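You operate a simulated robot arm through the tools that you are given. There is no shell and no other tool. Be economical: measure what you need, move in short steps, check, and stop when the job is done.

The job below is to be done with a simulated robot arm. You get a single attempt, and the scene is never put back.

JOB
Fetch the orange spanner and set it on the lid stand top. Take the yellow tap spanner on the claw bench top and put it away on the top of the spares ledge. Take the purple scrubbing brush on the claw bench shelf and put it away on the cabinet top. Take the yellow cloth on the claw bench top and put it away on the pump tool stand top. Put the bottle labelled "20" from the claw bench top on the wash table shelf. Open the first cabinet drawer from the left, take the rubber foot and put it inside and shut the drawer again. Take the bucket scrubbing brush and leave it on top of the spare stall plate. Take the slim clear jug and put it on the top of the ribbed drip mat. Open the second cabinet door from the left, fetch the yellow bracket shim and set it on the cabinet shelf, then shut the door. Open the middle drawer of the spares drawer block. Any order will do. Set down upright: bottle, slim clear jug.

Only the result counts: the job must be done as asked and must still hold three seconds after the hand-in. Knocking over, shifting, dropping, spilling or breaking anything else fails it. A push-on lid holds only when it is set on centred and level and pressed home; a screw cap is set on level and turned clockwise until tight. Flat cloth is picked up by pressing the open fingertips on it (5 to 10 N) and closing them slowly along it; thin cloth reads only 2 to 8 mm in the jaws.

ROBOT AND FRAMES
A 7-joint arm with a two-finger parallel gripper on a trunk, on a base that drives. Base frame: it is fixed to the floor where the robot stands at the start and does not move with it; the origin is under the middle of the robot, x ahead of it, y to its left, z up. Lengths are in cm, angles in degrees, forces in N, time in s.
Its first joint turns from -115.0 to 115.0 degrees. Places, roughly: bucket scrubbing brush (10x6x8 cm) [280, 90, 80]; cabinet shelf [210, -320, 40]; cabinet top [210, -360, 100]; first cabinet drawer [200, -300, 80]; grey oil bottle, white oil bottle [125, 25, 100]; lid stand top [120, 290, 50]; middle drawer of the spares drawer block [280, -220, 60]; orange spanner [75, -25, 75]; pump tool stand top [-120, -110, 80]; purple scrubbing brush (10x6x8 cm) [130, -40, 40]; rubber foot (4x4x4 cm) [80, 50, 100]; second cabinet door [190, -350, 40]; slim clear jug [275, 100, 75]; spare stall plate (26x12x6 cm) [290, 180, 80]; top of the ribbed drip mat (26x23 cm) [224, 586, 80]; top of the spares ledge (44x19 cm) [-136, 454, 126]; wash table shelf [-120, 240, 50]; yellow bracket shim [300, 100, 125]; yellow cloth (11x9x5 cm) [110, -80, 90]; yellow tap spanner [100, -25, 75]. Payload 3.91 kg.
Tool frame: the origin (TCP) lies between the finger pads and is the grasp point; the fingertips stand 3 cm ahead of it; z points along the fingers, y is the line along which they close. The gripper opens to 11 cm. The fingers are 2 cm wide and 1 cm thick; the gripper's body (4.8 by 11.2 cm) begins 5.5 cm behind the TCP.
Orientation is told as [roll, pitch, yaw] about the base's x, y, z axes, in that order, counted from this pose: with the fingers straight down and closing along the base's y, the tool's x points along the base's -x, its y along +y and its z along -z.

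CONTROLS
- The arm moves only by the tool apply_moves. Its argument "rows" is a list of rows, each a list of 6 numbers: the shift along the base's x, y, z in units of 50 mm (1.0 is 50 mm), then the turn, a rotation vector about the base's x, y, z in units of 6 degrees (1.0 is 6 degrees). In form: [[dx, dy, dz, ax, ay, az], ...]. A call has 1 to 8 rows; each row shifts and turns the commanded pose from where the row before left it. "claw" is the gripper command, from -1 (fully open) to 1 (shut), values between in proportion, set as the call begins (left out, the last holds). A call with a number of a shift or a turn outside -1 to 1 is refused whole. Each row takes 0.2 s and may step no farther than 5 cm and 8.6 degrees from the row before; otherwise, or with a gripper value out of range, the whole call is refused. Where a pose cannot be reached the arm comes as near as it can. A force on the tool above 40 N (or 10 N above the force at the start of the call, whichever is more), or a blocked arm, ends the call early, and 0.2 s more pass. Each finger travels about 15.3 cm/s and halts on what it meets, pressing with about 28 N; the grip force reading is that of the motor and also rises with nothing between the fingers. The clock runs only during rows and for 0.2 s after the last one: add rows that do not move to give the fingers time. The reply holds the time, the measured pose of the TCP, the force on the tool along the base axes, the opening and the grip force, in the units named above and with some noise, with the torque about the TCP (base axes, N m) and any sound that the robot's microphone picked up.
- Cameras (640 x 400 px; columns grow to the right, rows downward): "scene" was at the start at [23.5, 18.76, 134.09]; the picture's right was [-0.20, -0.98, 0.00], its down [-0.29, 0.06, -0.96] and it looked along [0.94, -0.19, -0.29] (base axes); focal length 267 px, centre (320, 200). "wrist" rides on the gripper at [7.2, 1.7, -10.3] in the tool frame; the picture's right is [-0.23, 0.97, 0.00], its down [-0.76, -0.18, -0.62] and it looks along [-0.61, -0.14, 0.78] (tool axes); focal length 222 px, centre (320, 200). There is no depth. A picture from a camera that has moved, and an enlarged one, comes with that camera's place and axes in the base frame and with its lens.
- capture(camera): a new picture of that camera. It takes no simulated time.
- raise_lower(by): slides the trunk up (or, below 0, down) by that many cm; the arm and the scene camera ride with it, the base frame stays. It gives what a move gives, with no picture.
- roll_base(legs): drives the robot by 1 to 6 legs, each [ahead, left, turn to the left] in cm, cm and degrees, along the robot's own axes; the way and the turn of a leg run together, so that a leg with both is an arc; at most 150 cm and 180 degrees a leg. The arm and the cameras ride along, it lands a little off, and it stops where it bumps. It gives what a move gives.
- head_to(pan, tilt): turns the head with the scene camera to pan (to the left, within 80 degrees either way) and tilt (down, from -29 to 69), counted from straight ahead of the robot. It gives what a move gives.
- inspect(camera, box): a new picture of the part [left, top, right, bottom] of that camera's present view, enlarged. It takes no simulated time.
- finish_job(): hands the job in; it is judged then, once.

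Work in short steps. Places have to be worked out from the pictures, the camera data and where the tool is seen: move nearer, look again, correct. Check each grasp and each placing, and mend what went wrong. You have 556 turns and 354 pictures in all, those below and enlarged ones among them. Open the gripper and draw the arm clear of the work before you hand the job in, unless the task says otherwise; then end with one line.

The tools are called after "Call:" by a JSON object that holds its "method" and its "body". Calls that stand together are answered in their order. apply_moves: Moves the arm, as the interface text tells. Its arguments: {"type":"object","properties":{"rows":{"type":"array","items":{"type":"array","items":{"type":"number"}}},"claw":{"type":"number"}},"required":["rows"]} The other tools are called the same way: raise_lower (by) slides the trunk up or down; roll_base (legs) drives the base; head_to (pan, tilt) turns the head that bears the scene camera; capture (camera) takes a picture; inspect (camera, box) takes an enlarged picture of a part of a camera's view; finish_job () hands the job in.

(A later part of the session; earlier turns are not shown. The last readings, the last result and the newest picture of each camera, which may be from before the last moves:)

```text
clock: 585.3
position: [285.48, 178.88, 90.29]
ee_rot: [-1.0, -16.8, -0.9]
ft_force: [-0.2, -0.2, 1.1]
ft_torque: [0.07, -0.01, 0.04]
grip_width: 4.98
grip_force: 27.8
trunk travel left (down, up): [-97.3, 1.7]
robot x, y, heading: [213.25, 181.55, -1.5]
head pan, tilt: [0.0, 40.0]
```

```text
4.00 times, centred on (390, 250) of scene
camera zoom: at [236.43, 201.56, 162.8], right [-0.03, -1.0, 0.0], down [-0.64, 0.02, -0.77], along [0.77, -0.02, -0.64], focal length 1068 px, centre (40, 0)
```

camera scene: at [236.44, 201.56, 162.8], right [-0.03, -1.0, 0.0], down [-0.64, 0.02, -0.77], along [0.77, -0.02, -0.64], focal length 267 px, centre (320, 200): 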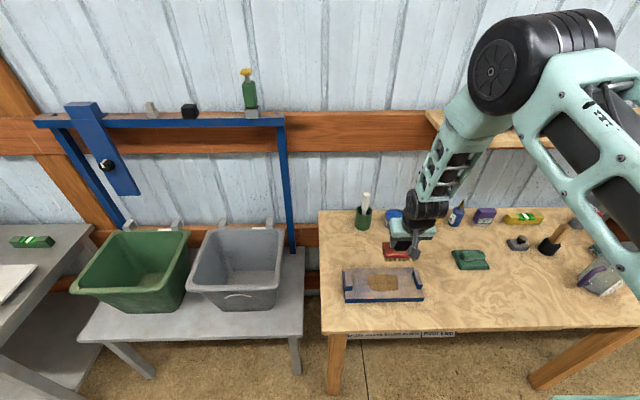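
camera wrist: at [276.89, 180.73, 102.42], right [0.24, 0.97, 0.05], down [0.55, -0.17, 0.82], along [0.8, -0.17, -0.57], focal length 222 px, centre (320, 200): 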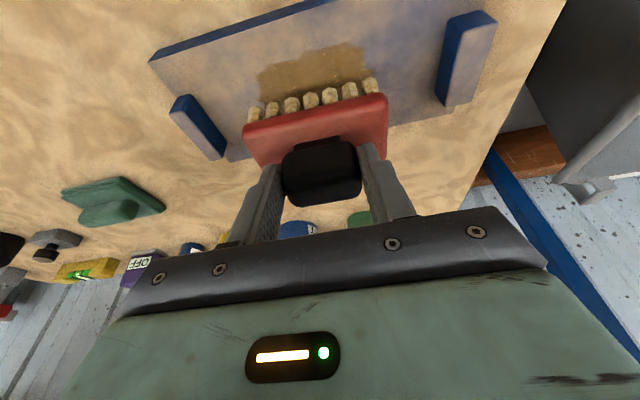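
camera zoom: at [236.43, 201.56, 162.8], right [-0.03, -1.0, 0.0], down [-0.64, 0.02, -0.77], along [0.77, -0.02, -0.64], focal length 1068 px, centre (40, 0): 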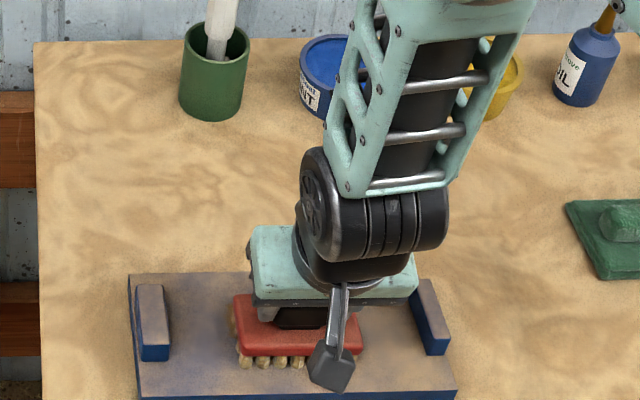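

Contact just begins; release and lift.

Call:
{"method": "apply_moves", "body": {"rows": [[0, 0, -0.06, 0, 0, 0], [0, 0, 0, 0, 0, 0], [0, 0, 0, 0, 0, 0]], "claw": -0.3}}

Call:
{"method": "apply_moves", "body": {"rows": [[-0.15, 0, 0.5, 0, 0, 0], [-0.2, 0, 0.9, 0, 0, 0], [-0.2, 0, 0.9, 0, 0, 0]]}}

Call:
{"method": "capture", "body": {"camera": "wrist"}}

```text
clock: 586.1
position: [285.38, 178.98, 89.89]
ee_rot: [-1.2, -16.8, -1.0]
ft_force: [0.6, 0.2, 0.1]
ft_torque: [0.03, 0.01, -0.01]
grip_width: 7.16
grip_force: 0.0
trunk travel left (down, up): [-97.3, 1.7]
robot x, y, heading: [212.97, 181.8, -1.5]
head pan, tilt: [0.0, 40.0]
```

```text
clock: 586.9
position: [282.59, 178.89, 101.42]
ee_rot: [-1.1, -16.8, -0.9]
ft_force: [-0.4, 0.3, 0.3]
ft_torque: [0.0, 0.01, 0.01]
grip_width: 7.12
grip_force: 0.1
trunk travel left (down, up): [-97.3, 1.7]
robot x, y, heading: [212.93, 181.51, -1.7]
head pan, tilt: [0.0, 40.0]
```

```text
138 pictures are left
camera wrist: at [272.7, 180.85, 109.23], right [0.24, 0.97, 0.05], down [0.55, -0.17, 0.82], along [0.8, -0.17, -0.57], focal length 222 px, centre (320, 200)
```

wrist: 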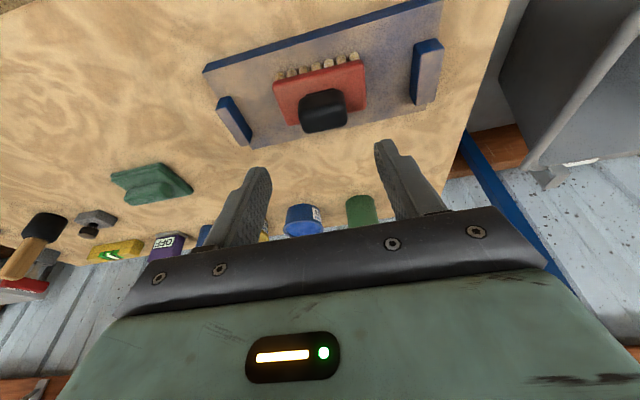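

The brush sits on the plate. Next the yellow shim on the wall shelf, triangulated at ≈(315,105,127.6). Back off, strafe to y≈109 and raise/tilt the tool.

Call:
{"method": "roll_base", "body": {"legs": [[-25, 0, 0], [0, -73, 1.6]]}}

Call:
{"method": "raise_lower", "body": {"by": 1.7}}

Call:
{"method": "apply_moves", "body": {"rows": [[0, 0, 0.8, 0, -1, 0], [0, 0, 0.8, 0, -1, 0], [0, 0, 0.8, 0, -1, 0], [0, 0, 0.8, 0, -1, 0], [0, 0, 0.8, 0, -1, 0], [0, 0, 0.8, 0, -0.6, 0], [0, 0, 0.8, 0, 0, 0]], "claw": -0.1}}

Call:
{"method": "head_to", "body": {"pan": 0, "tilt": 25}}

Call:
{"method": "capture", "body": {"camera": "wrist"}}

Call:
{"method": "capture", "body": {"camera": "scene"}}

```text
clock: 592.3
position: [256.34, 106.69, 101.53]
ee_rot: [-1.1, -16.9, -0.3]
ft_force: [-0.3, 0.1, -0.2]
ft_torque: [0.01, 0.01, 0.01]
grip_width: 7.16
grip_force: 0.2
trunk travel left (down, up): [-97.3, 1.7]
robot x, y, heading: [187.13, 108.62, -0.8]
head pan, tilt: [0.0, 40.0]
```

```text
clock: 592.9
position: [256.41, 106.8, 103.09]
ee_rot: [-1.1, -16.7, -0.2]
ft_force: [0.0, -0.2, 0.0]
ft_torque: [0.0, 0.01, 0.04]
grip_width: 7.15
grip_force: 0.1
trunk travel left (down, up): [-99.0, 0.0]
robot x, y, heading: [187.06, 108.71, -1.0]
head pan, tilt: [0.0, 40.0]
```

```text
clock: 594.5
position: [256.29, 106.73, 131.02]
ee_rot: [-0.8, -50.4, -0.4]
ft_force: [0.9, 0.2, 0.1]
ft_torque: [0.02, -0.01, -0.03]
grip_width: 6.06
grip_force: 0.0
trunk travel left (down, up): [-99.0, 0.0]
robot x, y, heading: [187.15, 108.53, -0.7]
head pan, tilt: [0.0, 40.0]
```

```text
clock: 595.3
position: [256.31, 106.65, 130.97]
ee_rot: [-0.8, -50.4, -0.4]
ft_force: [-0.3, 0.6, 0.8]
ft_torque: [0.04, 0.0, 0.0]
grip_width: 6.07
grip_force: 0.0
trunk travel left (down, up): [-99.0, 0.0]
robot x, y, heading: [186.76, 108.82, -0.9]
head pan, tilt: [0.0, 25.0]
```

```text
137 pictures are left
camera wrist: at [243.86, 108.53, 131.96], right [0.16, 0.97, 0.17], down [0.0, -0.17, 0.99], along [0.99, -0.16, -0.03], focal length 222 px, centre (320, 200)
```

wrist: 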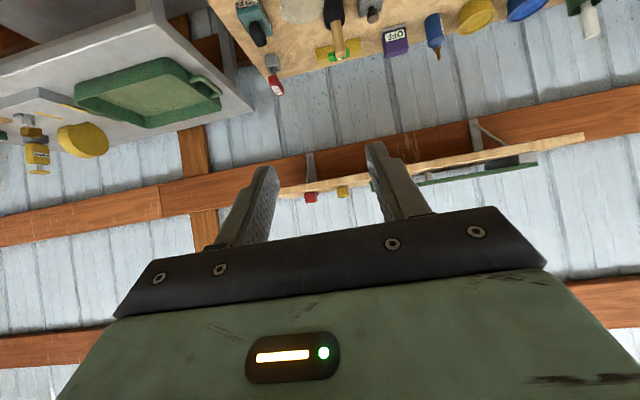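

```text
136 pictures are left
camera scene: at [210.75, 128.93, 166.78], right [-0.01, -1.0, 0.0], down [-0.42, 0.01, -0.91], along [0.91, -0.01, -0.42], focal length 267 px, centre (320, 200)
```

scene: 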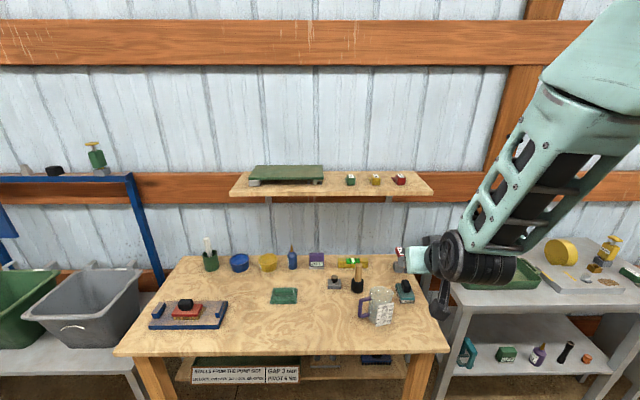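

Shim consistent at (315,104.8,128). Drive 38 ahead and re-check.

Call:
{"method": "apply_moves", "body": {"rows": [[0, -0.3, 0.6, 0, 0, 0]]}}

Call:
{"method": "roll_base", "body": {"legs": [[38, 0, 0.8]]}}

Call:
{"method": "capture", "body": {"camera": "wrist"}}

Call:
{"method": "capture", "body": {"camera": "scene"}}

```text
clock: 595.7
position: [256.3, 105.25, 133.98]
ee_rot: [-0.8, -50.4, -0.5]
ft_force: [0.7, 0.9, -0.5]
ft_torque: [-0.04, 0.01, -0.02]
grip_width: 6.06
grip_force: 0.1
trunk travel left (down, up): [-99.0, 0.0]
robot x, y, heading: [187.07, 108.73, -1.0]
head pan, tilt: [0.0, 25.0]
```

```text
clock: 598.1
position: [294.32, 105.7, 134.15]
ee_rot: [-0.9, -50.3, 0.3]
ft_force: [-0.7, -0.2, 0.0]
ft_torque: [0.02, -0.02, -0.01]
grip_width: 6.05
grip_force: 0.0
trunk travel left (down, up): [-99.0, 0.0]
robot x, y, heading: [225.19, 108.24, -0.1]
head pan, tilt: [0.0, 25.0]
```

```text
135 pictures are left
camera wrist: at [281.81, 107.47, 135.08], right [0.15, 0.97, 0.17], down [0.0, -0.17, 0.99], along [0.99, -0.15, -0.03], focal length 222 px, centre (320, 200)
```

wrist: 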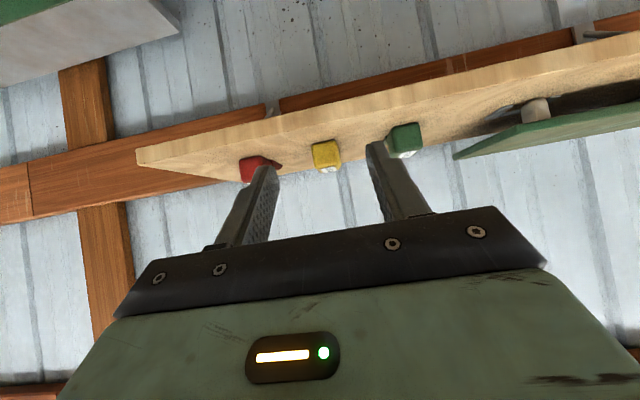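

```text
134 pictures are left
camera scene: at [248.49, 128.9, 166.79], right [0.0, -1.0, 0.0], down [-0.42, 0.0, -0.91], along [0.91, 0.0, -0.42], focal length 267 px, centre (320, 200)
```

scene: 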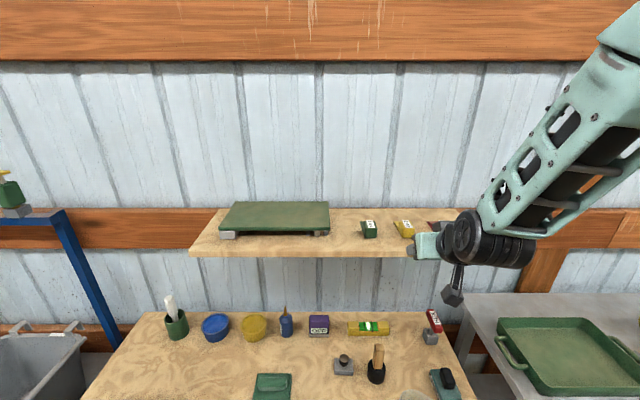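

Shim ≈(314.8,104.5,127.3). Approach.

Call:
{"method": "apply_moves", "body": {"rows": [[0.85, -0.08, 0, 0, 0, 0], [0.85, -0.08, 0, 0, 0, 0], [0.8, -0.08, 0, 0, 0, 0], [0.4, 0, -0.33, 0, 0, 0]]}}

Call:
{"method": "capture", "body": {"camera": "wrist"}}

Call:
{"method": "capture", "body": {"camera": "scene"}}

```text
clock: 599.1
position: [308.66, 104.45, 132.43]
ee_rot: [-1.0, -50.2, 0.2]
ft_force: [-0.4, -0.6, 0.1]
ft_torque: [-0.01, -0.03, -0.03]
grip_width: 6.05
grip_force: 0.1
trunk travel left (down, up): [-99.0, 0.0]
robot x, y, heading: [224.93, 108.3, 0.3]
head pan, tilt: [0.0, 25.0]
```

```text
133 pictures are left
camera wrist: at [296.32, 106.16, 133.43], right [0.15, 0.97, 0.17], down [0.01, -0.17, 0.99], along [0.99, -0.15, -0.03], focal length 222 px, centre (320, 200)
```

wrist: 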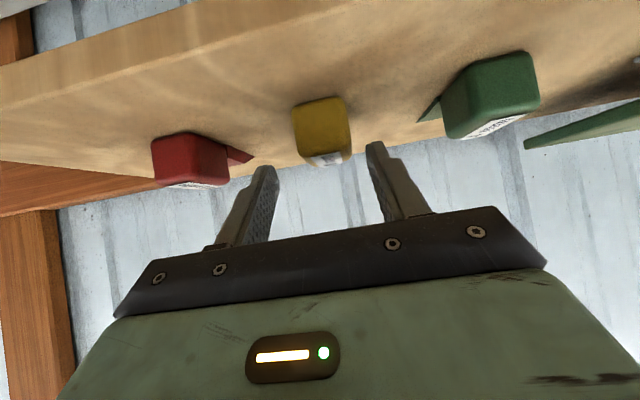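

```text
132 pictures are left
camera scene: at [248.49, 128.89, 166.79], right [0.0, -1.0, 0.0], down [-0.42, 0.0, -0.91], along [0.91, 0.0, -0.42], focal length 267 px, centre (320, 200)
```

scene: 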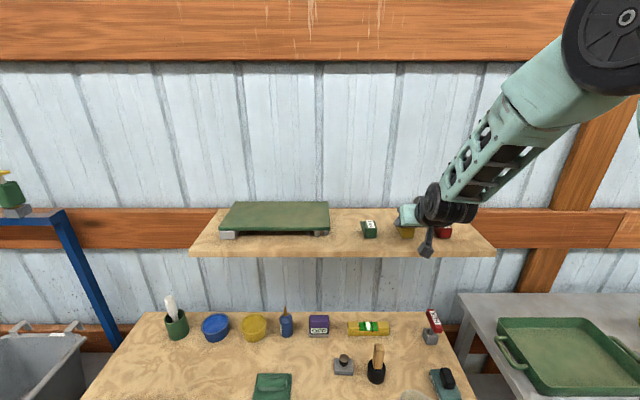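

Call:
{"method": "apply_moves", "body": {"rows": [[0.43, 0, -0.34, 0, 0, 0], [0.43, 0, -0.34, 0, 0, 0]]}}

Call:
{"method": "capture", "body": {"camera": "wrist"}}

```text
clock: 599.7
position: [313.0, 104.62, 129.64]
ee_rot: [-0.7, -50.9, 0.3]
ft_force: [-39.0, -0.7, 40.3]
ft_torque: [1.53, 0.03, 1.39]
grip_width: 6.03
grip_force: 0.1
trunk travel left (down, up): [-99.0, 0.0]
robot x, y, heading: [224.67, 108.22, 0.0]
head pan, tilt: [0.0, 25.0]
```

```text
131 pictures are left
camera wrist: at [300.53, 106.37, 130.6], right [0.15, 0.97, 0.17], down [0.0, -0.17, 0.99], along [0.99, -0.15, -0.02], focal length 222 px, centre (320, 200)
```

wrist: 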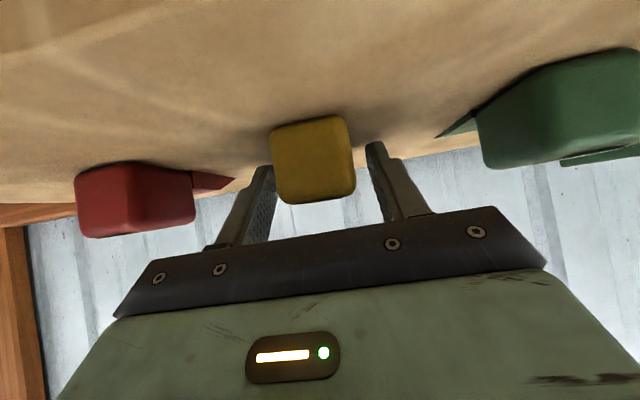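

Left fingertip touches the shelf; lift 0.6 cm and close.

Call:
{"method": "apply_moves", "body": {"rows": [[0, 0, 0.14, 0.12, 0, 0], [0, 0, 0, 0, 0, 0]]}}

Call:
{"method": "apply_moves", "body": {"rows": [[0, 0, 0, 0, 0, 0], [0, 0, 0, 0, 0, 0], [0, 0, 0, 0, 0, 0]], "claw": 1}}

Call:
{"method": "capture", "body": {"camera": "wrist"}}

```text
clock: 600.3
position: [313.27, 104.43, 129.74]
ee_rot: [0.2, -50.4, -0.6]
ft_force: [-0.7, 1.0, -0.1]
ft_torque: [-0.02, -0.01, -0.01]
grip_width: 6.04
grip_force: 0.1
trunk travel left (down, up): [-99.0, 0.0]
robot x, y, heading: [224.72, 108.18, -0.0]
head pan, tilt: [0.0, 25.0]
```

```text
clock: 601.1
position: [313.25, 104.53, 129.74]
ee_rot: [0.3, -50.3, -0.5]
ft_force: [-0.6, -0.3, -0.1]
ft_torque: [0.01, -0.02, -0.03]
grip_width: 3.37
grip_force: 27.9
trunk travel left (down, up): [-99.0, 0.0]
robot x, y, heading: [224.73, 108.45, -0.0]
head pan, tilt: [0.0, 25.0]
```

```text
130 pictures are left
camera wrist: at [300.73, 106.25, 130.78], right [0.15, 0.97, 0.18], down [0.01, -0.18, 0.98], along [0.99, -0.15, -0.03], focal length 222 px, centre (320, 200)
```

wrist: 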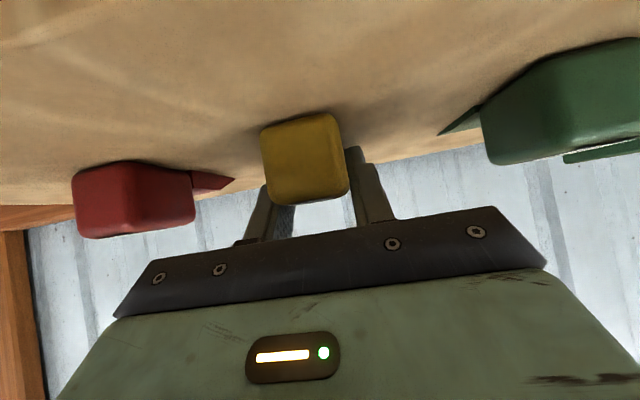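

Gripped. Lift, retract.

Call:
{"method": "apply_moves", "body": {"rows": [[0, 0, 0.6, 0, 0, 0], [-0.5, 0, 0.4, 0, 0, 0], [-0.9, 0, 0, 0, 0, 0], [-0.9, 0, 0, 0, 0, 0]]}}

Call:
{"method": "roll_base", "body": {"legs": [[-40, 0, 0]]}}

Call:
{"method": "capture", "body": {"camera": "wrist"}}

```text
clock: 602.1
position: [301.74, 104.53, 134.6]
ee_rot: [0.3, -50.5, -0.4]
ft_force: [1.1, -0.4, -1.2]
ft_torque: [-0.03, 0.0, -0.02]
grip_width: 3.35
grip_force: 28.3
trunk travel left (down, up): [-99.0, 0.0]
robot x, y, heading: [224.72, 108.65, 0.1]
head pan, tilt: [0.0, 25.0]
```

```text
clock: 604.6
position: [261.88, 104.64, 134.71]
ee_rot: [0.3, -50.2, -0.5]
ft_force: [-0.4, -0.2, -1.5]
ft_torque: [0.02, 0.0, 0.0]
grip_width: 3.34
grip_force: 28.1
trunk travel left (down, up): [-99.0, 0.0]
robot x, y, heading: [185.01, 108.62, -0.3]
head pan, tilt: [0.0, 25.0]
```

```text
129 pictures are left
camera wrist: at [249.5, 106.44, 135.7], right [0.15, 0.97, 0.18], down [0.01, -0.18, 0.98], along [0.99, -0.15, -0.03], focal length 222 px, centre (320, 200)
```

wrist: 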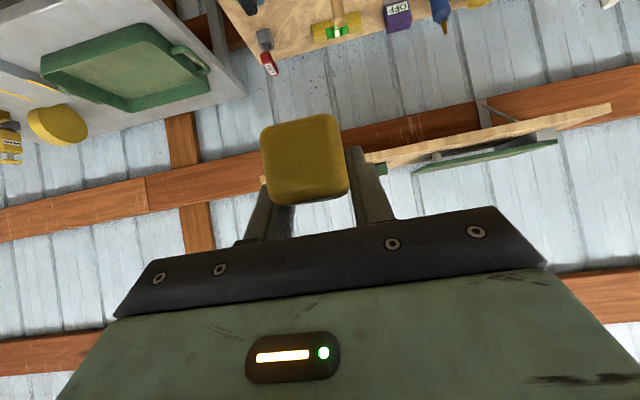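

Strafe along the corridor back to the cabinet (keeping heading 0).

Call:
{"method": "roll_base", "body": {"legs": [[12, 0, 0], [0, -150, 0], [0, -150, 0], [-55, 0, 0], [0, -67, 0]]}}

Call:
{"method": "head_to", "body": {"pan": 0, "tilt": 40}}

Call:
{"method": "capture", "body": {"camera": "scene"}}

```text
clock: 622.3
position: [214.91, -193.46, 134.62]
ee_rot: [0.3, -50.3, -2.7]
ft_force: [0.2, -0.3, -1.2]
ft_torque: [0.02, 0.02, 0.01]
grip_width: 3.39
grip_force: 27.7
trunk travel left (down, up): [-99.0, 0.0]
robot x, y, heading: [138.24, -186.77, -2.5]
head pan, tilt: [0.0, 25.0]
stopped in leg 4: the robot was blocked; the commanded pose is now the measured one
```

```text
clock: 623.1
position: [215.03, -193.48, 134.7]
ee_rot: [0.3, -50.4, -2.8]
ft_force: [0.3, 1.0, -0.1]
ft_torque: [0.03, -0.02, -0.02]
grip_width: 3.35
grip_force: 28.6
trunk travel left (down, up): [-99.0, 0.0]
robot x, y, heading: [138.04, -186.89, -2.3]
head pan, tilt: [0.0, 40.0]
```

```text
128 pictures are left
camera scene: at [161.98, -167.09, 164.46], right [-0.04, -1.0, 0.0], down [-0.64, 0.03, -0.77], along [0.77, -0.03, -0.64], focal length 267 px, centre (320, 200)
```

scene: 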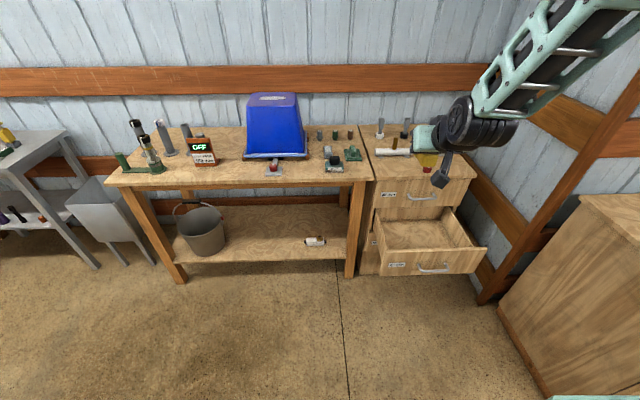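

The wall was behind; move ahead 8 and strafe right past the partition end, then back and across.

Call:
{"method": "roll_base", "body": {"legs": [[5, 0, 2.3], [0, -84, 0], [-45, 0, 0], [0, -71, 0]]}}

Call:
{"method": "capture", "body": {"camera": "scene"}}

```text
clock: 633.9
position: [174.36, -346.33, 134.64]
ee_rot: [0.3, -50.4, -0.8]
ft_force: [-0.7, 1.2, -0.2]
ft_torque: [0.02, 0.0, 0.0]
grip_width: 3.37
grip_force: 28.0
trunk travel left (down, up): [-99.0, 0.0]
robot x, y, heading: [97.67, -342.36, -0.6]
head pan, tilt: [0.0, 40.0]
```

```text
127 pictures are left
camera scene: at [120.59, -321.64, 164.45], right [-0.01, -1.0, 0.0], down [-0.64, 0.01, -0.77], along [0.77, -0.01, -0.64], focal length 267 px, centre (320, 200)
```

scene: 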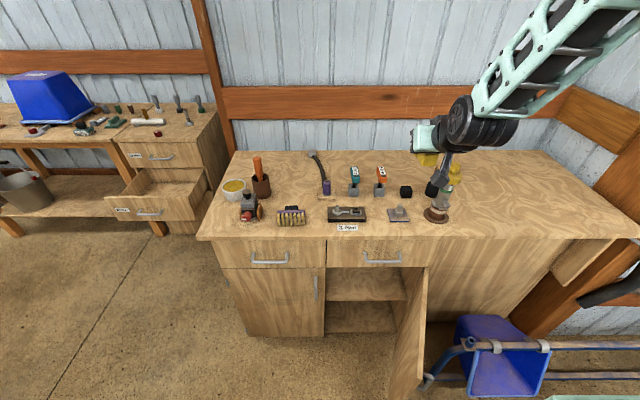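

The door is open ~63°, so I'll approach diagonally from the left (heading −25°) to stay clear of it.

Call:
{"method": "roll_base", "body": {"legs": [[6, 44, 0], [0, 0, -24]]}}

Call:
{"method": "raise_lower", "body": {"by": -40}}

Call:
{"method": "capture", "body": {"camera": "scene"}}

Call:
{"method": "capture", "body": {"camera": "wrist"}}

```text
clock: 637.8
position: [172.32, -333.89, 134.82]
ee_rot: [0.3, -50.4, -25.0]
ft_force: [0.0, 0.3, -1.3]
ft_torque: [0.03, -0.02, 0.01]
grip_width: 3.36
grip_force: 27.2
trunk travel left (down, up): [-99.0, 0.0]
robot x, y, heading: [103.29, -298.78, -24.6]
head pan, tilt: [0.0, 40.0]
```

```text
clock: 641.6
position: [172.34, -333.85, 94.8]
ee_rot: [0.2, -50.4, -25.0]
ft_force: [-0.2, 0.9, -0.2]
ft_torque: [0.02, -0.01, 0.0]
grip_width: 3.35
grip_force: 28.1
trunk travel left (down, up): [-59.0, 40.0]
robot x, y, heading: [104.0, -298.78, -24.6]
head pan, tilt: [0.0, 40.0]
```

```text
126 pictures are left
camera scene: at [133.28, -289.3, 124.45], right [-0.42, -0.91, 0.0], down [-0.58, 0.27, -0.77], along [0.7, -0.32, -0.64], focal length 267 px, centre (320, 200)
```

scene: 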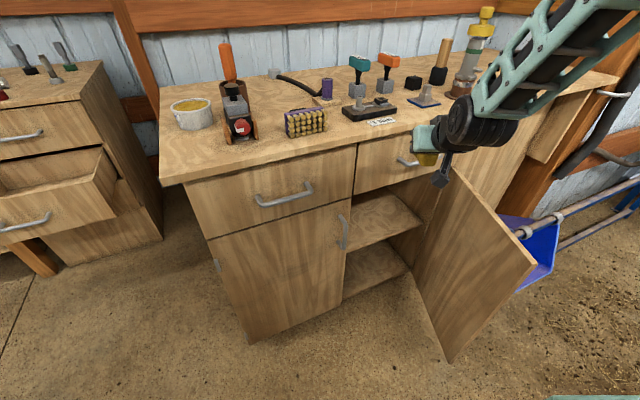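

```text
125 pictures are left
camera wrist: at [161.7, -327.09, 95.75], right [0.54, 0.82, 0.18], down [-0.07, -0.17, 0.98], along [0.84, -0.54, -0.03], focal length 222 px, centre (320, 200)
```

wrist: 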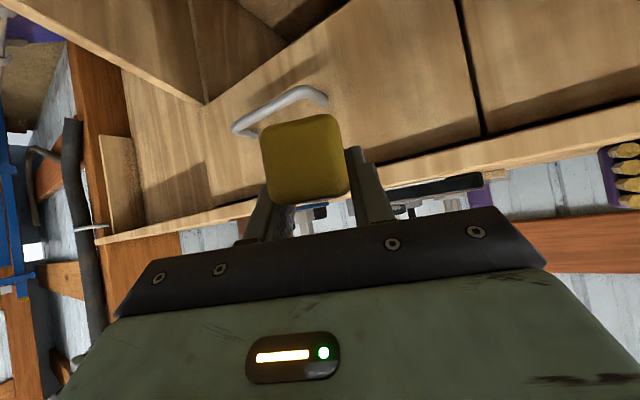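

Clear view: shelf z≈45 inside the opening (y −326…−367). Lower 40, tilt to 65°, then extend diagonally in.

Call:
{"method": "raise_lower", "body": {"by": -38}}

Call:
{"method": "apply_moves", "body": {"rows": [[0, 0, 0, -0.423, -0.906, 0], [0, 0, 0, -0.423, -0.906, 0], [0.3, -0.14, 0, -0.21, -0.45, 0]]}}

Call:
{"method": "capture", "body": {"camera": "scene"}}

Call:
{"method": "capture", "body": {"camera": "wrist"}}

```text
clock: 645.3
position: [172.46, -333.86, 56.81]
ee_rot: [0.2, -50.5, -25.1]
ft_force: [-0.3, 0.2, -0.1]
ft_torque: [-0.01, -0.01, -0.01]
grip_width: 3.38
grip_force: 28.0
trunk travel left (down, up): [-21.0, 78.0]
robot x, y, heading: [103.74, -298.77, -24.6]
head pan, tilt: [0.0, 40.0]
```

```text
clock: 646.1
position: [173.83, -334.64, 56.93]
ee_rot: [0.4, -65.6, -25.1]
ft_force: [0.5, -0.4, 0.2]
ft_torque: [0.01, 0.0, 0.0]
grip_width: 3.34
grip_force: 28.0
trunk travel left (down, up): [-21.0, 78.0]
robot x, y, heading: [104.07, -298.27, -24.6]
head pan, tilt: [0.0, 40.0]
```

```text
124 pictures are left
camera scene: at [133.28, -289.3, 86.46], right [-0.42, -0.91, 0.0], down [-0.58, 0.27, -0.77], along [0.7, -0.32, -0.64], focal length 267 px, centre (320, 200)
```

scene: 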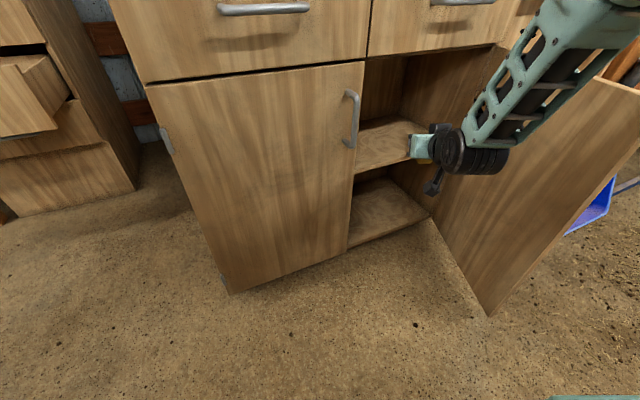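

```text
123 pictures are left
camera wrist: at [163.37, -327.88, 54.49], right [0.49, 0.84, 0.21], down [-0.3, -0.06, 0.95], along [0.82, -0.53, 0.23], focal length 222 px, centre (320, 200)
```

wrist: 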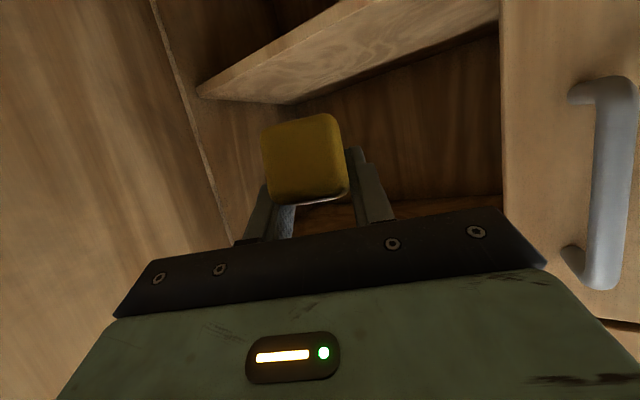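

Extend 22 cm along the diagonal into the cabinet.

Call:
{"method": "apply_moves", "body": {"rows": [[0.8, -0.38, 0, 0, 0, 0], [0.8, -0.38, 0, 0, 0, 0], [0.8, -0.38, -0.2, 0, 0, 0], [0.8, -0.38, -0.2, 0, 0, 0], [0.8, -0.38, -0.2, 0, 0, 0]]}}

Call:
{"method": "capture", "body": {"camera": "scene"}}

Call:
{"method": "capture", "body": {"camera": "wrist"}}

```text
clock: 647.3
position: [193.61, -344.07, 53.74]
ee_rot: [0.4, -65.4, -25.1]
ft_force: [0.8, -0.9, -0.8]
ft_torque: [0.02, 0.0, -0.01]
grip_width: 3.35
grip_force: 27.5
trunk travel left (down, up): [-21.0, 78.0]
robot x, y, heading: [104.19, -298.45, -24.9]
head pan, tilt: [0.0, 40.0]
```

```text
122 pictures are left
camera scene: at [133.27, -289.3, 86.46], right [-0.42, -0.91, 0.0], down [-0.58, 0.27, -0.77], along [0.7, -0.32, -0.64], focal length 267 px, centre (320, 200)
```

scene: 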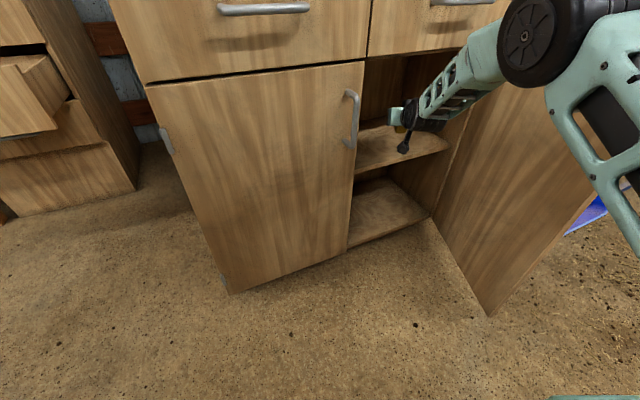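

```text
121 pictures are left
camera wrist: at [183.19, -337.25, 51.43], right [0.49, 0.84, 0.21], down [-0.3, -0.06, 0.95], along [0.82, -0.53, 0.23], focal length 222 px, centre (320, 200)
```

wrist: 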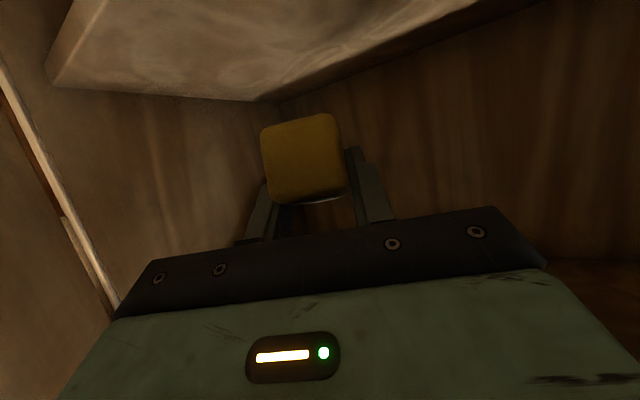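

Inside over the shelf. Advance 3 cm more and lower gently.

Call:
{"method": "apply_moves", "body": {"rows": [[0.5, -0.23, -0.2, 0, 0, 0], [0, 0, -0.4, 0, 0, 0], [0, 0, -0.2, 0, 0, 0]]}}

Call:
{"method": "apply_moves", "body": {"rows": [[0, 0, -0.15, 0, 0, 0], [0, 0, -0.15, 0, 0, 0]]}}

Call:
{"method": "capture", "body": {"camera": "wrist"}}

Call:
{"method": "inspect", "body": {"camera": "scene", "box": [340, 50, 540, 175]}}

```text
clock: 648.1
position: [196.12, -345.07, 49.63]
ee_rot: [0.3, -65.4, -25.1]
ft_force: [0.0, 1.1, -0.7]
ft_torque: [-0.02, -0.02, 0.0]
grip_width: 3.34
grip_force: 28.0
trunk travel left (down, up): [-21.0, 78.0]
robot x, y, heading: [103.69, -298.54, -24.9]
head pan, tilt: [0.0, 40.0]
```

```text
clock: 648.7
position: [196.34, -345.09, 48.21]
ee_rot: [0.5, -65.4, -25.0]
ft_force: [0.2, 0.5, -0.8]
ft_torque: [-0.02, -0.01, 0.0]
grip_width: 3.38
grip_force: 27.6
trunk travel left (down, up): [-21.0, 78.0]
robot x, y, heading: [104.32, -298.55, -24.7]
head pan, tilt: [0.0, 40.0]
```

```text
120 pictures are left
camera wrist: at [185.8, -338.47, 45.94], right [0.49, 0.84, 0.21], down [-0.3, -0.06, 0.95], along [0.82, -0.53, 0.23], focal length 222 px, centre (320, 200)
```

wrist: 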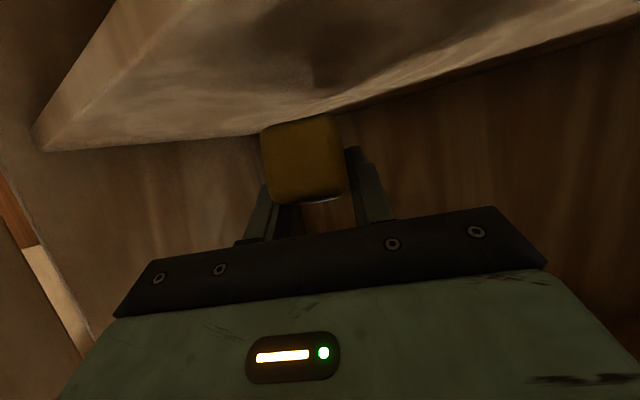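

```text
3.20 times, centred on (440, 112) of scene
camera zoom: at [133.28, -289.3, 86.45], right [-0.42, -0.91, 0.0], down [-0.58, 0.27, -0.77], along [0.7, -0.32, -0.64], focal length 855 px, centre (-64, 480)
```

zoom: 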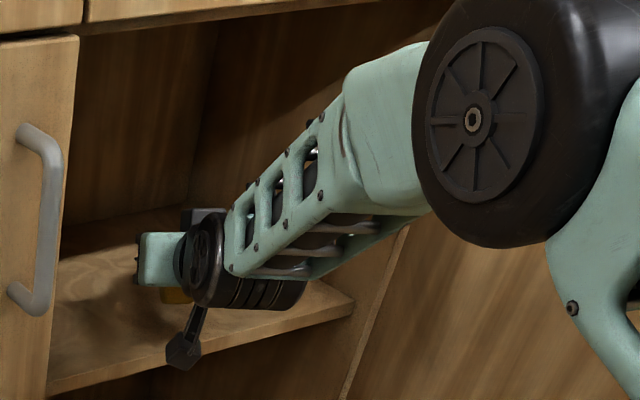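

Call:
{"method": "apply_moves", "body": {"rows": [[0, 0, -0.12, 0, 0, 0], [0, 0, -0.12, 0, 0, 0]]}}

Call:
{"method": "apply_moves", "body": {"rows": [[0, 0, -0.1, 0, 0, 0], [0, 0, -0.1, 0, 0, 0]]}}

```text
clock: 649.3
position: [196.28, -345.29, 47.01]
ee_rot: [0.4, -65.4, -25.1]
ft_force: [0.3, -0.5, -1.2]
ft_torque: [-0.01, -0.02, -0.01]
grip_width: 3.36
grip_force: 28.2
trunk travel left (down, up): [-21.0, 78.0]
robot x, y, heading: [104.05, -298.47, -24.7]
head pan, tilt: [0.0, 40.0]
```

```text
clock: 649.9
position: [196.33, -345.24, 46.05]
ee_rot: [0.3, -65.5, -25.0]
ft_force: [-0.5, 0.6, -1.1]
ft_torque: [0.04, 0.01, 0.05]
grip_width: 3.33
grip_force: 27.6
trunk travel left (down, up): [-21.0, 78.0]
robot x, y, heading: [104.04, -298.51, -24.8]
head pan, tilt: [0.0, 40.0]
```

Call:
{"method": "apply_moves", "body": {"rows": [[0, 0, -0.1, 0, 0, 0], [0, 0, -0.1, 0, 0, 0]]}}

Call:
{"method": "apply_moves", "body": {"rows": [[0, 0, -0.1, 0, 0, 0]]}}

Call:
{"method": "capture", "body": {"camera": "wrist"}}

```text
clock: 650.5
position: [196.2, -345.18, 45.47]
ee_rot: [0.4, -65.9, -25.2]
ft_force: [-2.5, 1.8, 17.1]
ft_torque: [0.21, 0.61, 0.01]
grip_width: 3.38
grip_force: 28.3
trunk travel left (down, up): [-21.0, 78.0]
robot x, y, heading: [103.52, -298.48, -24.6]
head pan, tilt: [0.0, 40.0]
```

```text
clock: 650.9
position: [196.4, -345.32, 44.89]
ee_rot: [0.4, -65.9, -25.1]
ft_force: [8.2, -1.5, 20.0]
ft_torque: [0.16, 0.36, -0.05]
grip_width: 3.39
grip_force: 28.4
trunk travel left (down, up): [-21.0, 78.0]
robot x, y, heading: [104.38, -298.46, -24.9]
head pan, tilt: [0.0, 40.0]
```

```text
118 pictures are left
camera wrist: at [186.0, -338.55, 42.56], right [0.49, 0.84, 0.21], down [-0.31, -0.06, 0.95], along [0.81, -0.53, 0.23], focal length 222 px, centre (320, 200)
```

wrist: 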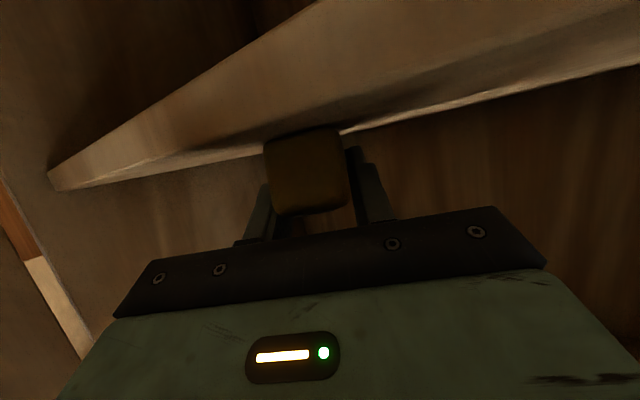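

The shim rests on the shelf. Release and withdraw.

Call:
{"method": "apply_moves", "body": {"rows": [[0, 0, 0.04, 0, 0, 0], [0, 0, 0, 0, 0, 0]], "claw": 0.1}}

Call:
{"method": "apply_moves", "body": {"rows": [[-0.5, 0.23, 0.12, 0, 0, 0], [-0.8, 0.37, 0.2, 0, 0, 0], [-0.8, 0.37, 0.2, 0, 0, 0], [-0.8, 0.37, 0.2, 0, 0, 0], [-0.8, 0.37, 0.2, 0, 0, 0], [-0.8, 0.37, 0.2, 0, 0, 0]]}}

Call:
{"method": "capture", "body": {"camera": "wrist"}}

Call:
{"method": "capture", "body": {"camera": "scene"}}

```text
clock: 651.5
position: [196.28, -345.3, 44.63]
ee_rot: [0.3, -65.3, -25.2]
ft_force: [-0.5, 0.8, 0.2]
ft_torque: [0.0, -0.03, 0.03]
grip_width: 4.96
grip_force: 0.1
trunk travel left (down, up): [-21.0, 78.0]
robot x, y, heading: [104.02, -298.26, -24.7]
head pan, tilt: [0.0, 40.0]
```

```text
clock: 652.9
position: [173.7, -334.75, 50.31]
ee_rot: [0.3, -65.4, -25.1]
ft_force: [-1.1, 0.1, -0.4]
ft_torque: [0.02, -0.04, 0.0]
grip_width: 4.95
grip_force: 0.1
trunk travel left (down, up): [-21.0, 78.0]
robot x, y, heading: [103.75, -298.31, -24.3]
head pan, tilt: [0.0, 40.0]
```

```text
117 pictures are left
camera wrist: at [163.28, -328.1, 48.07], right [0.49, 0.84, 0.21], down [-0.3, -0.06, 0.95], along [0.82, -0.53, 0.23], focal length 222 px, centre (320, 200)
```

wrist: 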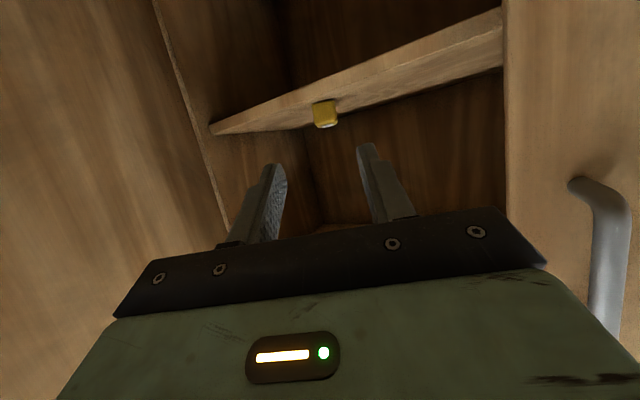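

```text
116 pictures are left
camera scene: at [133.28, -289.3, 86.45], right [-0.42, -0.91, 0.0], down [-0.58, 0.27, -0.77], along [0.7, -0.32, -0.64], focal length 267 px, centre (320, 200)
```

scene: 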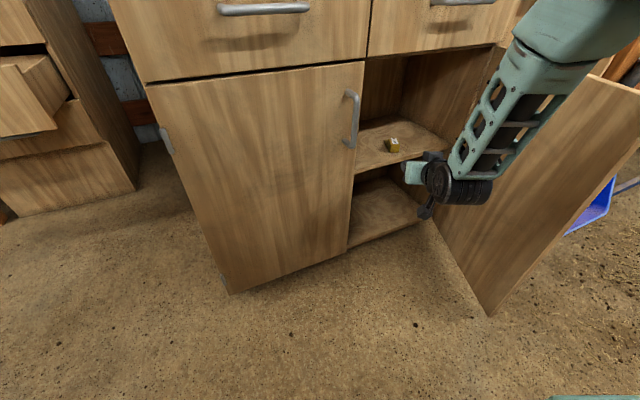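

Shim is on the shelf. Now to shut the door I go round to its outer side: back away, straighten, strafe right.

Call:
{"method": "roll_base", "body": {"legs": [[-50, 0, 0], [0, 0, 24.5]]}}

Call:
{"method": "raise_lower", "body": {"by": 10}}

Call:
{"method": "roll_base", "body": {"legs": [[0, -80, 0]]}}

Call:
{"method": "apply_moves", "body": {"rows": [[0, 0, 0, 0, 0, 0]], "claw": 1}}

Call:
{"method": "capture", "body": {"camera": "scene"}}

Call:
{"method": "capture", "body": {"camera": "wrist"}}

```text
clock: 657.1
position: [136.91, -281.02, 50.4]
ee_rot: [0.3, -65.4, -0.1]
ft_force: [-0.7, 0.3, -0.2]
ft_torque: [0.01, 0.03, -0.03]
grip_width: 4.94
grip_force: 0.0
trunk travel left (down, up): [-21.0, 78.0]
robot x, y, heading: [58.52, -277.35, 0.0]
head pan, tilt: [0.0, 40.0]
```

```text
clock: 658.5
position: [136.95, -281.01, 60.33]
ee_rot: [0.3, -65.4, -0.1]
ft_force: [0.3, -1.2, -0.3]
ft_torque: [0.0, -0.01, 0.0]
grip_width: 4.94
grip_force: 0.2
trunk travel left (down, up): [-31.0, 68.0]
robot x, y, heading: [58.47, -277.62, 0.4]
head pan, tilt: [0.0, 40.0]
```

```text
clock: 662.8
position: [137.05, -361.83, 60.35]
ee_rot: [0.4, -65.3, -0.4]
ft_force: [0.3, -0.4, 0.5]
ft_torque: [0.0, 0.0, 0.0]
grip_width: 4.96
grip_force: 0.1
trunk travel left (down, up): [-31.0, 68.0]
robot x, y, heading: [58.43, -357.73, -0.2]
head pan, tilt: [0.0, 40.0]
```

```text
clock: 663.2
position: [136.97, -361.79, 60.3]
ee_rot: [0.3, -65.4, -0.5]
ft_force: [0.2, 0.9, -0.7]
ft_torque: [-0.01, -0.01, -0.01]
grip_width: 0.0
grip_force: 27.7
trunk travel left (down, up): [-31.0, 68.0]
robot x, y, heading: [58.47, -357.46, -0.3]
head pan, tilt: [0.0, 40.0]
```

```text
115 pictures are left
camera scene: at [81.33, -337.28, 96.45], right [0.0, -1.0, 0.0], down [-0.64, 0.0, -0.77], along [0.77, 0.0, -0.64], focal length 267 px, centre (320, 200)
```

scene: 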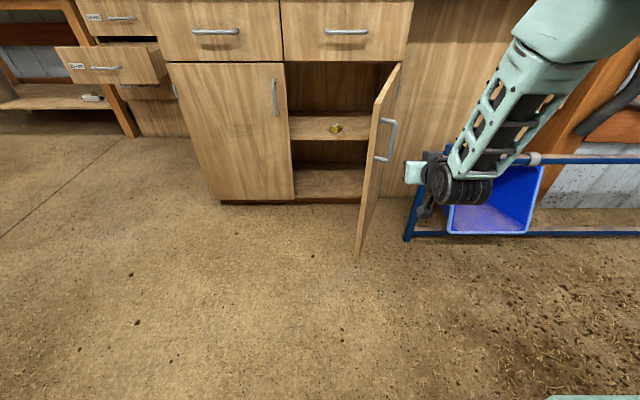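

```text
114 pictures are left
camera wrist: at [124.73, -360.11, 58.06], right [0.1, 0.97, 0.21], down [-0.25, -0.18, 0.95], along [0.96, -0.15, 0.23], focal length 222 px, centre (320, 200)
```

wrist: 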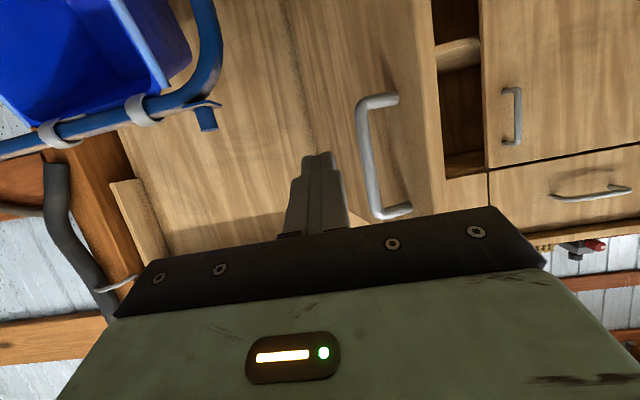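

Advance beside the door's outer face, then push it along the closing arc.

Call:
{"method": "roll_base", "body": {"legs": [[15, -2, 0]]}}

Call:
{"method": "roll_base", "body": {"legs": [[2, 8, 0]]}}

Call:
{"method": "capture", "body": {"camera": "scene"}}

```text
clock: 664.5
position: [152.22, -364.22, 60.38]
ee_rot: [0.3, -65.4, -0.9]
ft_force: [0.4, 0.4, 0.0]
ft_torque: [0.01, -0.03, -0.02]
grip_width: 0.0
grip_force: 27.9
trunk travel left (down, up): [-31.0, 68.0]
robot x, y, heading: [73.45, -359.68, -0.3]
head pan, tilt: [0.0, 40.0]
```

```text
clock: 665.6
position: [154.21, -356.63, 60.34]
ee_rot: [0.3, -65.4, -1.1]
ft_force: [-0.5, -0.7, 0.1]
ft_torque: [0.02, -0.01, 0.01]
grip_width: 0.0
grip_force: 28.4
trunk travel left (down, up): [-31.0, 68.0]
robot x, y, heading: [75.58, -352.02, -0.6]
head pan, tilt: [0.0, 40.0]
```

```text
113 pictures are left
camera scene: at [98.74, -331.5, 96.45], right [-0.01, -1.0, 0.0], down [-0.64, 0.01, -0.77], along [0.77, -0.01, -0.64], focal length 267 px, centre (320, 200)
```

scene: 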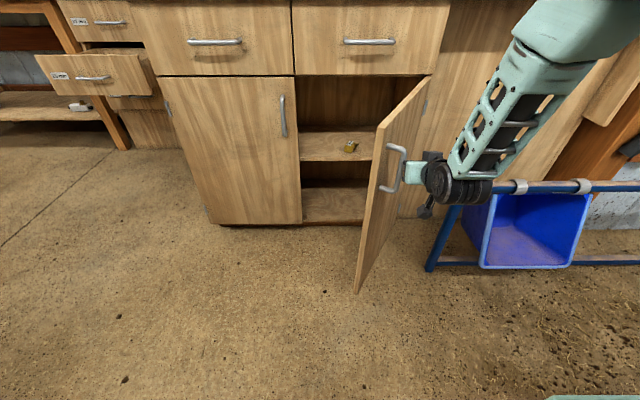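

Call:
{"method": "roll_base", "body": {"legs": [[3, 6, 0], [4, 6, 0]]}}

Call:
{"method": "capture", "body": {"camera": "scene"}}

```text
clock: 667.2
position: [161.51, -344.31, 60.34]
ee_rot: [0.2, -65.4, -0.9]
ft_force: [0.6, -0.9, 0.1]
ft_torque: [0.0, 0.0, -0.04]
grip_width: 0.0
grip_force: 27.9
trunk travel left (down, up): [-31.0, 68.0]
robot x, y, heading: [82.86, -340.03, -0.4]
head pan, tilt: [0.0, 40.0]
```

```text
112 pictures are left
camera scene: at [105.9, -319.45, 96.45], right [-0.01, -1.0, 0.0], down [-0.64, 0.01, -0.77], along [0.77, -0.01, -0.64], focal length 267 px, centre (320, 200)
```

scene: 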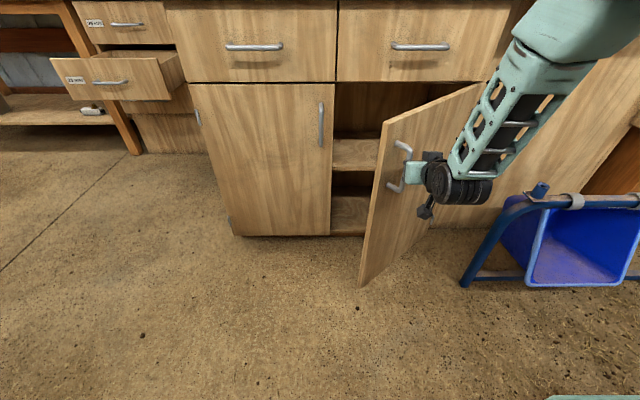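

The door is closing. Continue pushing more forward.

Call:
{"method": "roll_base", "body": {"legs": [[5, 4, 0], [6, 2, 0]]}}

Call:
{"method": "capture", "body": {"camera": "scene"}}

```text
clock: 668.8
position: [172.59, -338.39, 60.32]
ee_rot: [0.2, -65.4, -1.0]
ft_force: [-0.5, -0.2, 0.6]
ft_torque: [-0.01, -0.03, 0.06]
grip_width: 0.01
grip_force: 28.6
trunk travel left (down, up): [-31.0, 68.0]
robot x, y, heading: [93.94, -333.54, -0.6]
head pan, tilt: [0.0, 40.0]
```

```text
111 pictures are left
camera scene: at [116.95, -313.51, 96.45], right [-0.01, -1.0, 0.0], down [-0.64, 0.01, -0.77], along [0.77, -0.01, -0.64], focal length 267 px, centre (320, 200)
```

scene: 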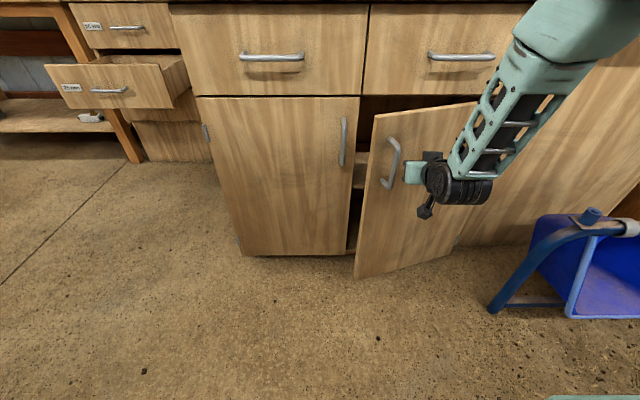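

Call:
{"method": "roll_base", "body": {"legs": [[6, 0, 0], [6, 0, 0]]}}

Call:
{"method": "apply_moves", "body": {"rows": [[0.3, 0, 0, 0, 0, 0], [0.3, 0, 0, 0, 0, 0]]}}

Call:
{"method": "capture", "body": {"camera": "scene"}}

```text
clock: 670.4
position: [183.05, -338.32, 60.18]
ee_rot: [0.3, -64.9, -0.8]
ft_force: [-6.6, -0.2, 3.1]
ft_torque: [0.01, -0.09, -0.03]
grip_width: 0.0
grip_force: 27.5
trunk travel left (down, up): [-31.0, 68.0]
robot x, y, heading: [104.93, -334.19, -0.4]
head pan, tilt: [0.0, 40.0]
stopped in leg 2: the force on the tool passed its limit (the readings are from after the stop); the commanded pose is now the measured one
```

```text
clock: 670.7
position: [183.06, -338.33, 60.06]
ee_rot: [0.1, -64.5, -0.7]
ft_force: [-15.5, -0.7, 7.5]
ft_torque: [0.11, -0.16, 0.01]
grip_width: 0.0
grip_force: 28.0
trunk travel left (down, up): [-31.0, 68.0]
robot x, y, heading: [104.5, -334.16, -0.4]
head pan, tilt: [0.0, 40.0]
stopped in row 1: the force on the tool passed its limit (the readings are from after the stop); the commanded pose is now the measured one
```

```text
110 pictures are left
camera scene: at [127.84, -313.59, 96.47], right [-0.01, -1.0, 0.0], down [-0.64, 0.01, -0.77], along [0.77, -0.01, -0.64], focal length 267 px, centre (320, 200)
```

scene: 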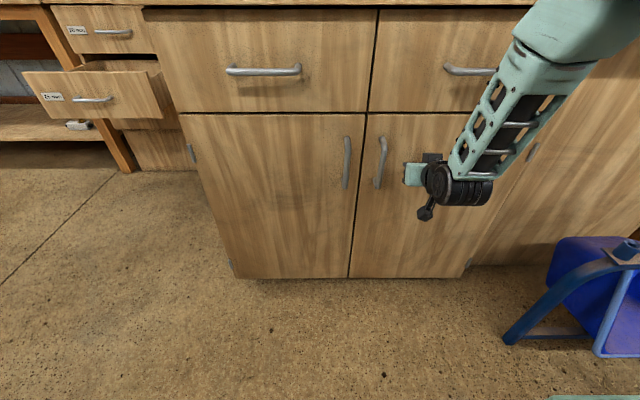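

Door is shut and flush. Next the yellow cloth: back off, raise, and go to the claw bench.

Call:
{"method": "roll_base", "body": {"legs": [[-25, 0, 0]]}}

Call:
{"method": "raise_lower", "body": {"by": 40}}

Call:
{"method": "inspect", "body": {"camera": "scene", "box": [150, 150, 500, 370]}}

Call:
{"method": "apply_moves", "body": {"rows": [[-0.4, 0, 0.6, 0, 1, 0], [-0.4, 0, 0.6, 0, 1, 0], [-0.4, 0, 0.6, 0, 1, 0], [-0.4, 0, 0.6, 0, 1, 0], [-0.2, 0, 0, 0, 1, 0], [0, 0, 0, 0, 1, 0]]}}

Call:
{"method": "raise_lower", "body": {"by": 25}}

Call:
{"method": "roll_base", "body": {"legs": [[15, 92, 0], [40, 0, 0], [0, 0, 90], [0, -45, 0], [115, 0, 0]]}}

```text
clock: 672.5
position: [158.34, -338.41, 59.99]
ee_rot: [0.2, -64.5, -0.9]
ft_force: [-0.4, -0.7, -0.3]
ft_torque: [-0.03, 0.0, -0.02]
grip_width: 0.0
grip_force: 27.8
trunk travel left (down, up): [-31.0, 68.0]
robot x, y, heading: [80.1, -333.51, -0.9]
head pan, tilt: [0.0, 40.0]
```

```text
clock: 676.4
position: [158.44, -338.33, 99.92]
ee_rot: [0.2, -64.4, -0.8]
ft_force: [0.6, -1.0, 1.0]
ft_torque: [0.03, -0.01, -0.03]
grip_width: 0.02
grip_force: 28.4
trunk travel left (down, up): [-71.0, 28.0]
robot x, y, heading: [80.4, -334.0, -0.6]
head pan, tilt: [0.0, 40.0]
```

```text
1.82 times, centred on (325, 260) of scene
camera zoom: at [103.12, -313.42, 136.45], right [-0.01, -1.0, 0.0], down [-0.64, 0.01, -0.77], along [0.77, -0.01, -0.64], focal length 486 px, centre (311, 91)
```

zoom: 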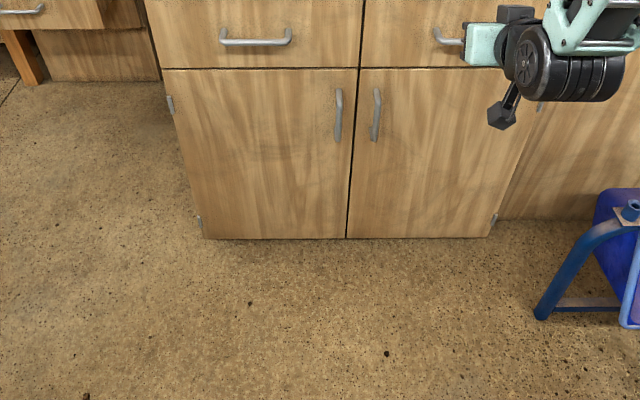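

```text
clock: 677.8
position: [149.39, -338.21, 112.0]
ee_rot: [-0.2, -28.4, -0.6]
ft_force: [-0.2, 1.1, -1.0]
ft_torque: [-0.02, -0.02, 0.04]
grip_width: 0.0
grip_force: 27.6
trunk travel left (down, up): [-71.0, 28.0]
robot x, y, heading: [79.81, -333.49, -0.6]
head pan, tilt: [0.0, 40.0]
```

```text
clock: 680.3
position: [149.34, -338.41, 136.81]
ee_rot: [-0.3, -28.5, -0.3]
ft_force: [0.0, -0.3, -0.1]
ft_torque: [-0.01, 0.02, -0.03]
grip_width: 0.01
grip_force: 28.1
trunk travel left (down, up): [-96.0, 3.0]
robot x, y, heading: [80.03, -333.81, -0.7]
head pan, tilt: [0.0, 40.0]
```

```text
clock: 684.9
position: [164.83, -248.88, 136.85]
ee_rot: [-0.3, -28.5, 0.3]
ft_force: [0.2, -0.7, 0.2]
ft_torque: [0.03, -0.01, 0.01]
grip_width: 0.02
grip_force: 28.1
trunk travel left (down, up): [-96.0, 3.0]
robot x, y, heading: [95.49, -244.99, 0.2]
head pan, tilt: [0.0, 40.0]
stopped in leg 1: the robot was blocked; the commanded pose is now the measured one
```

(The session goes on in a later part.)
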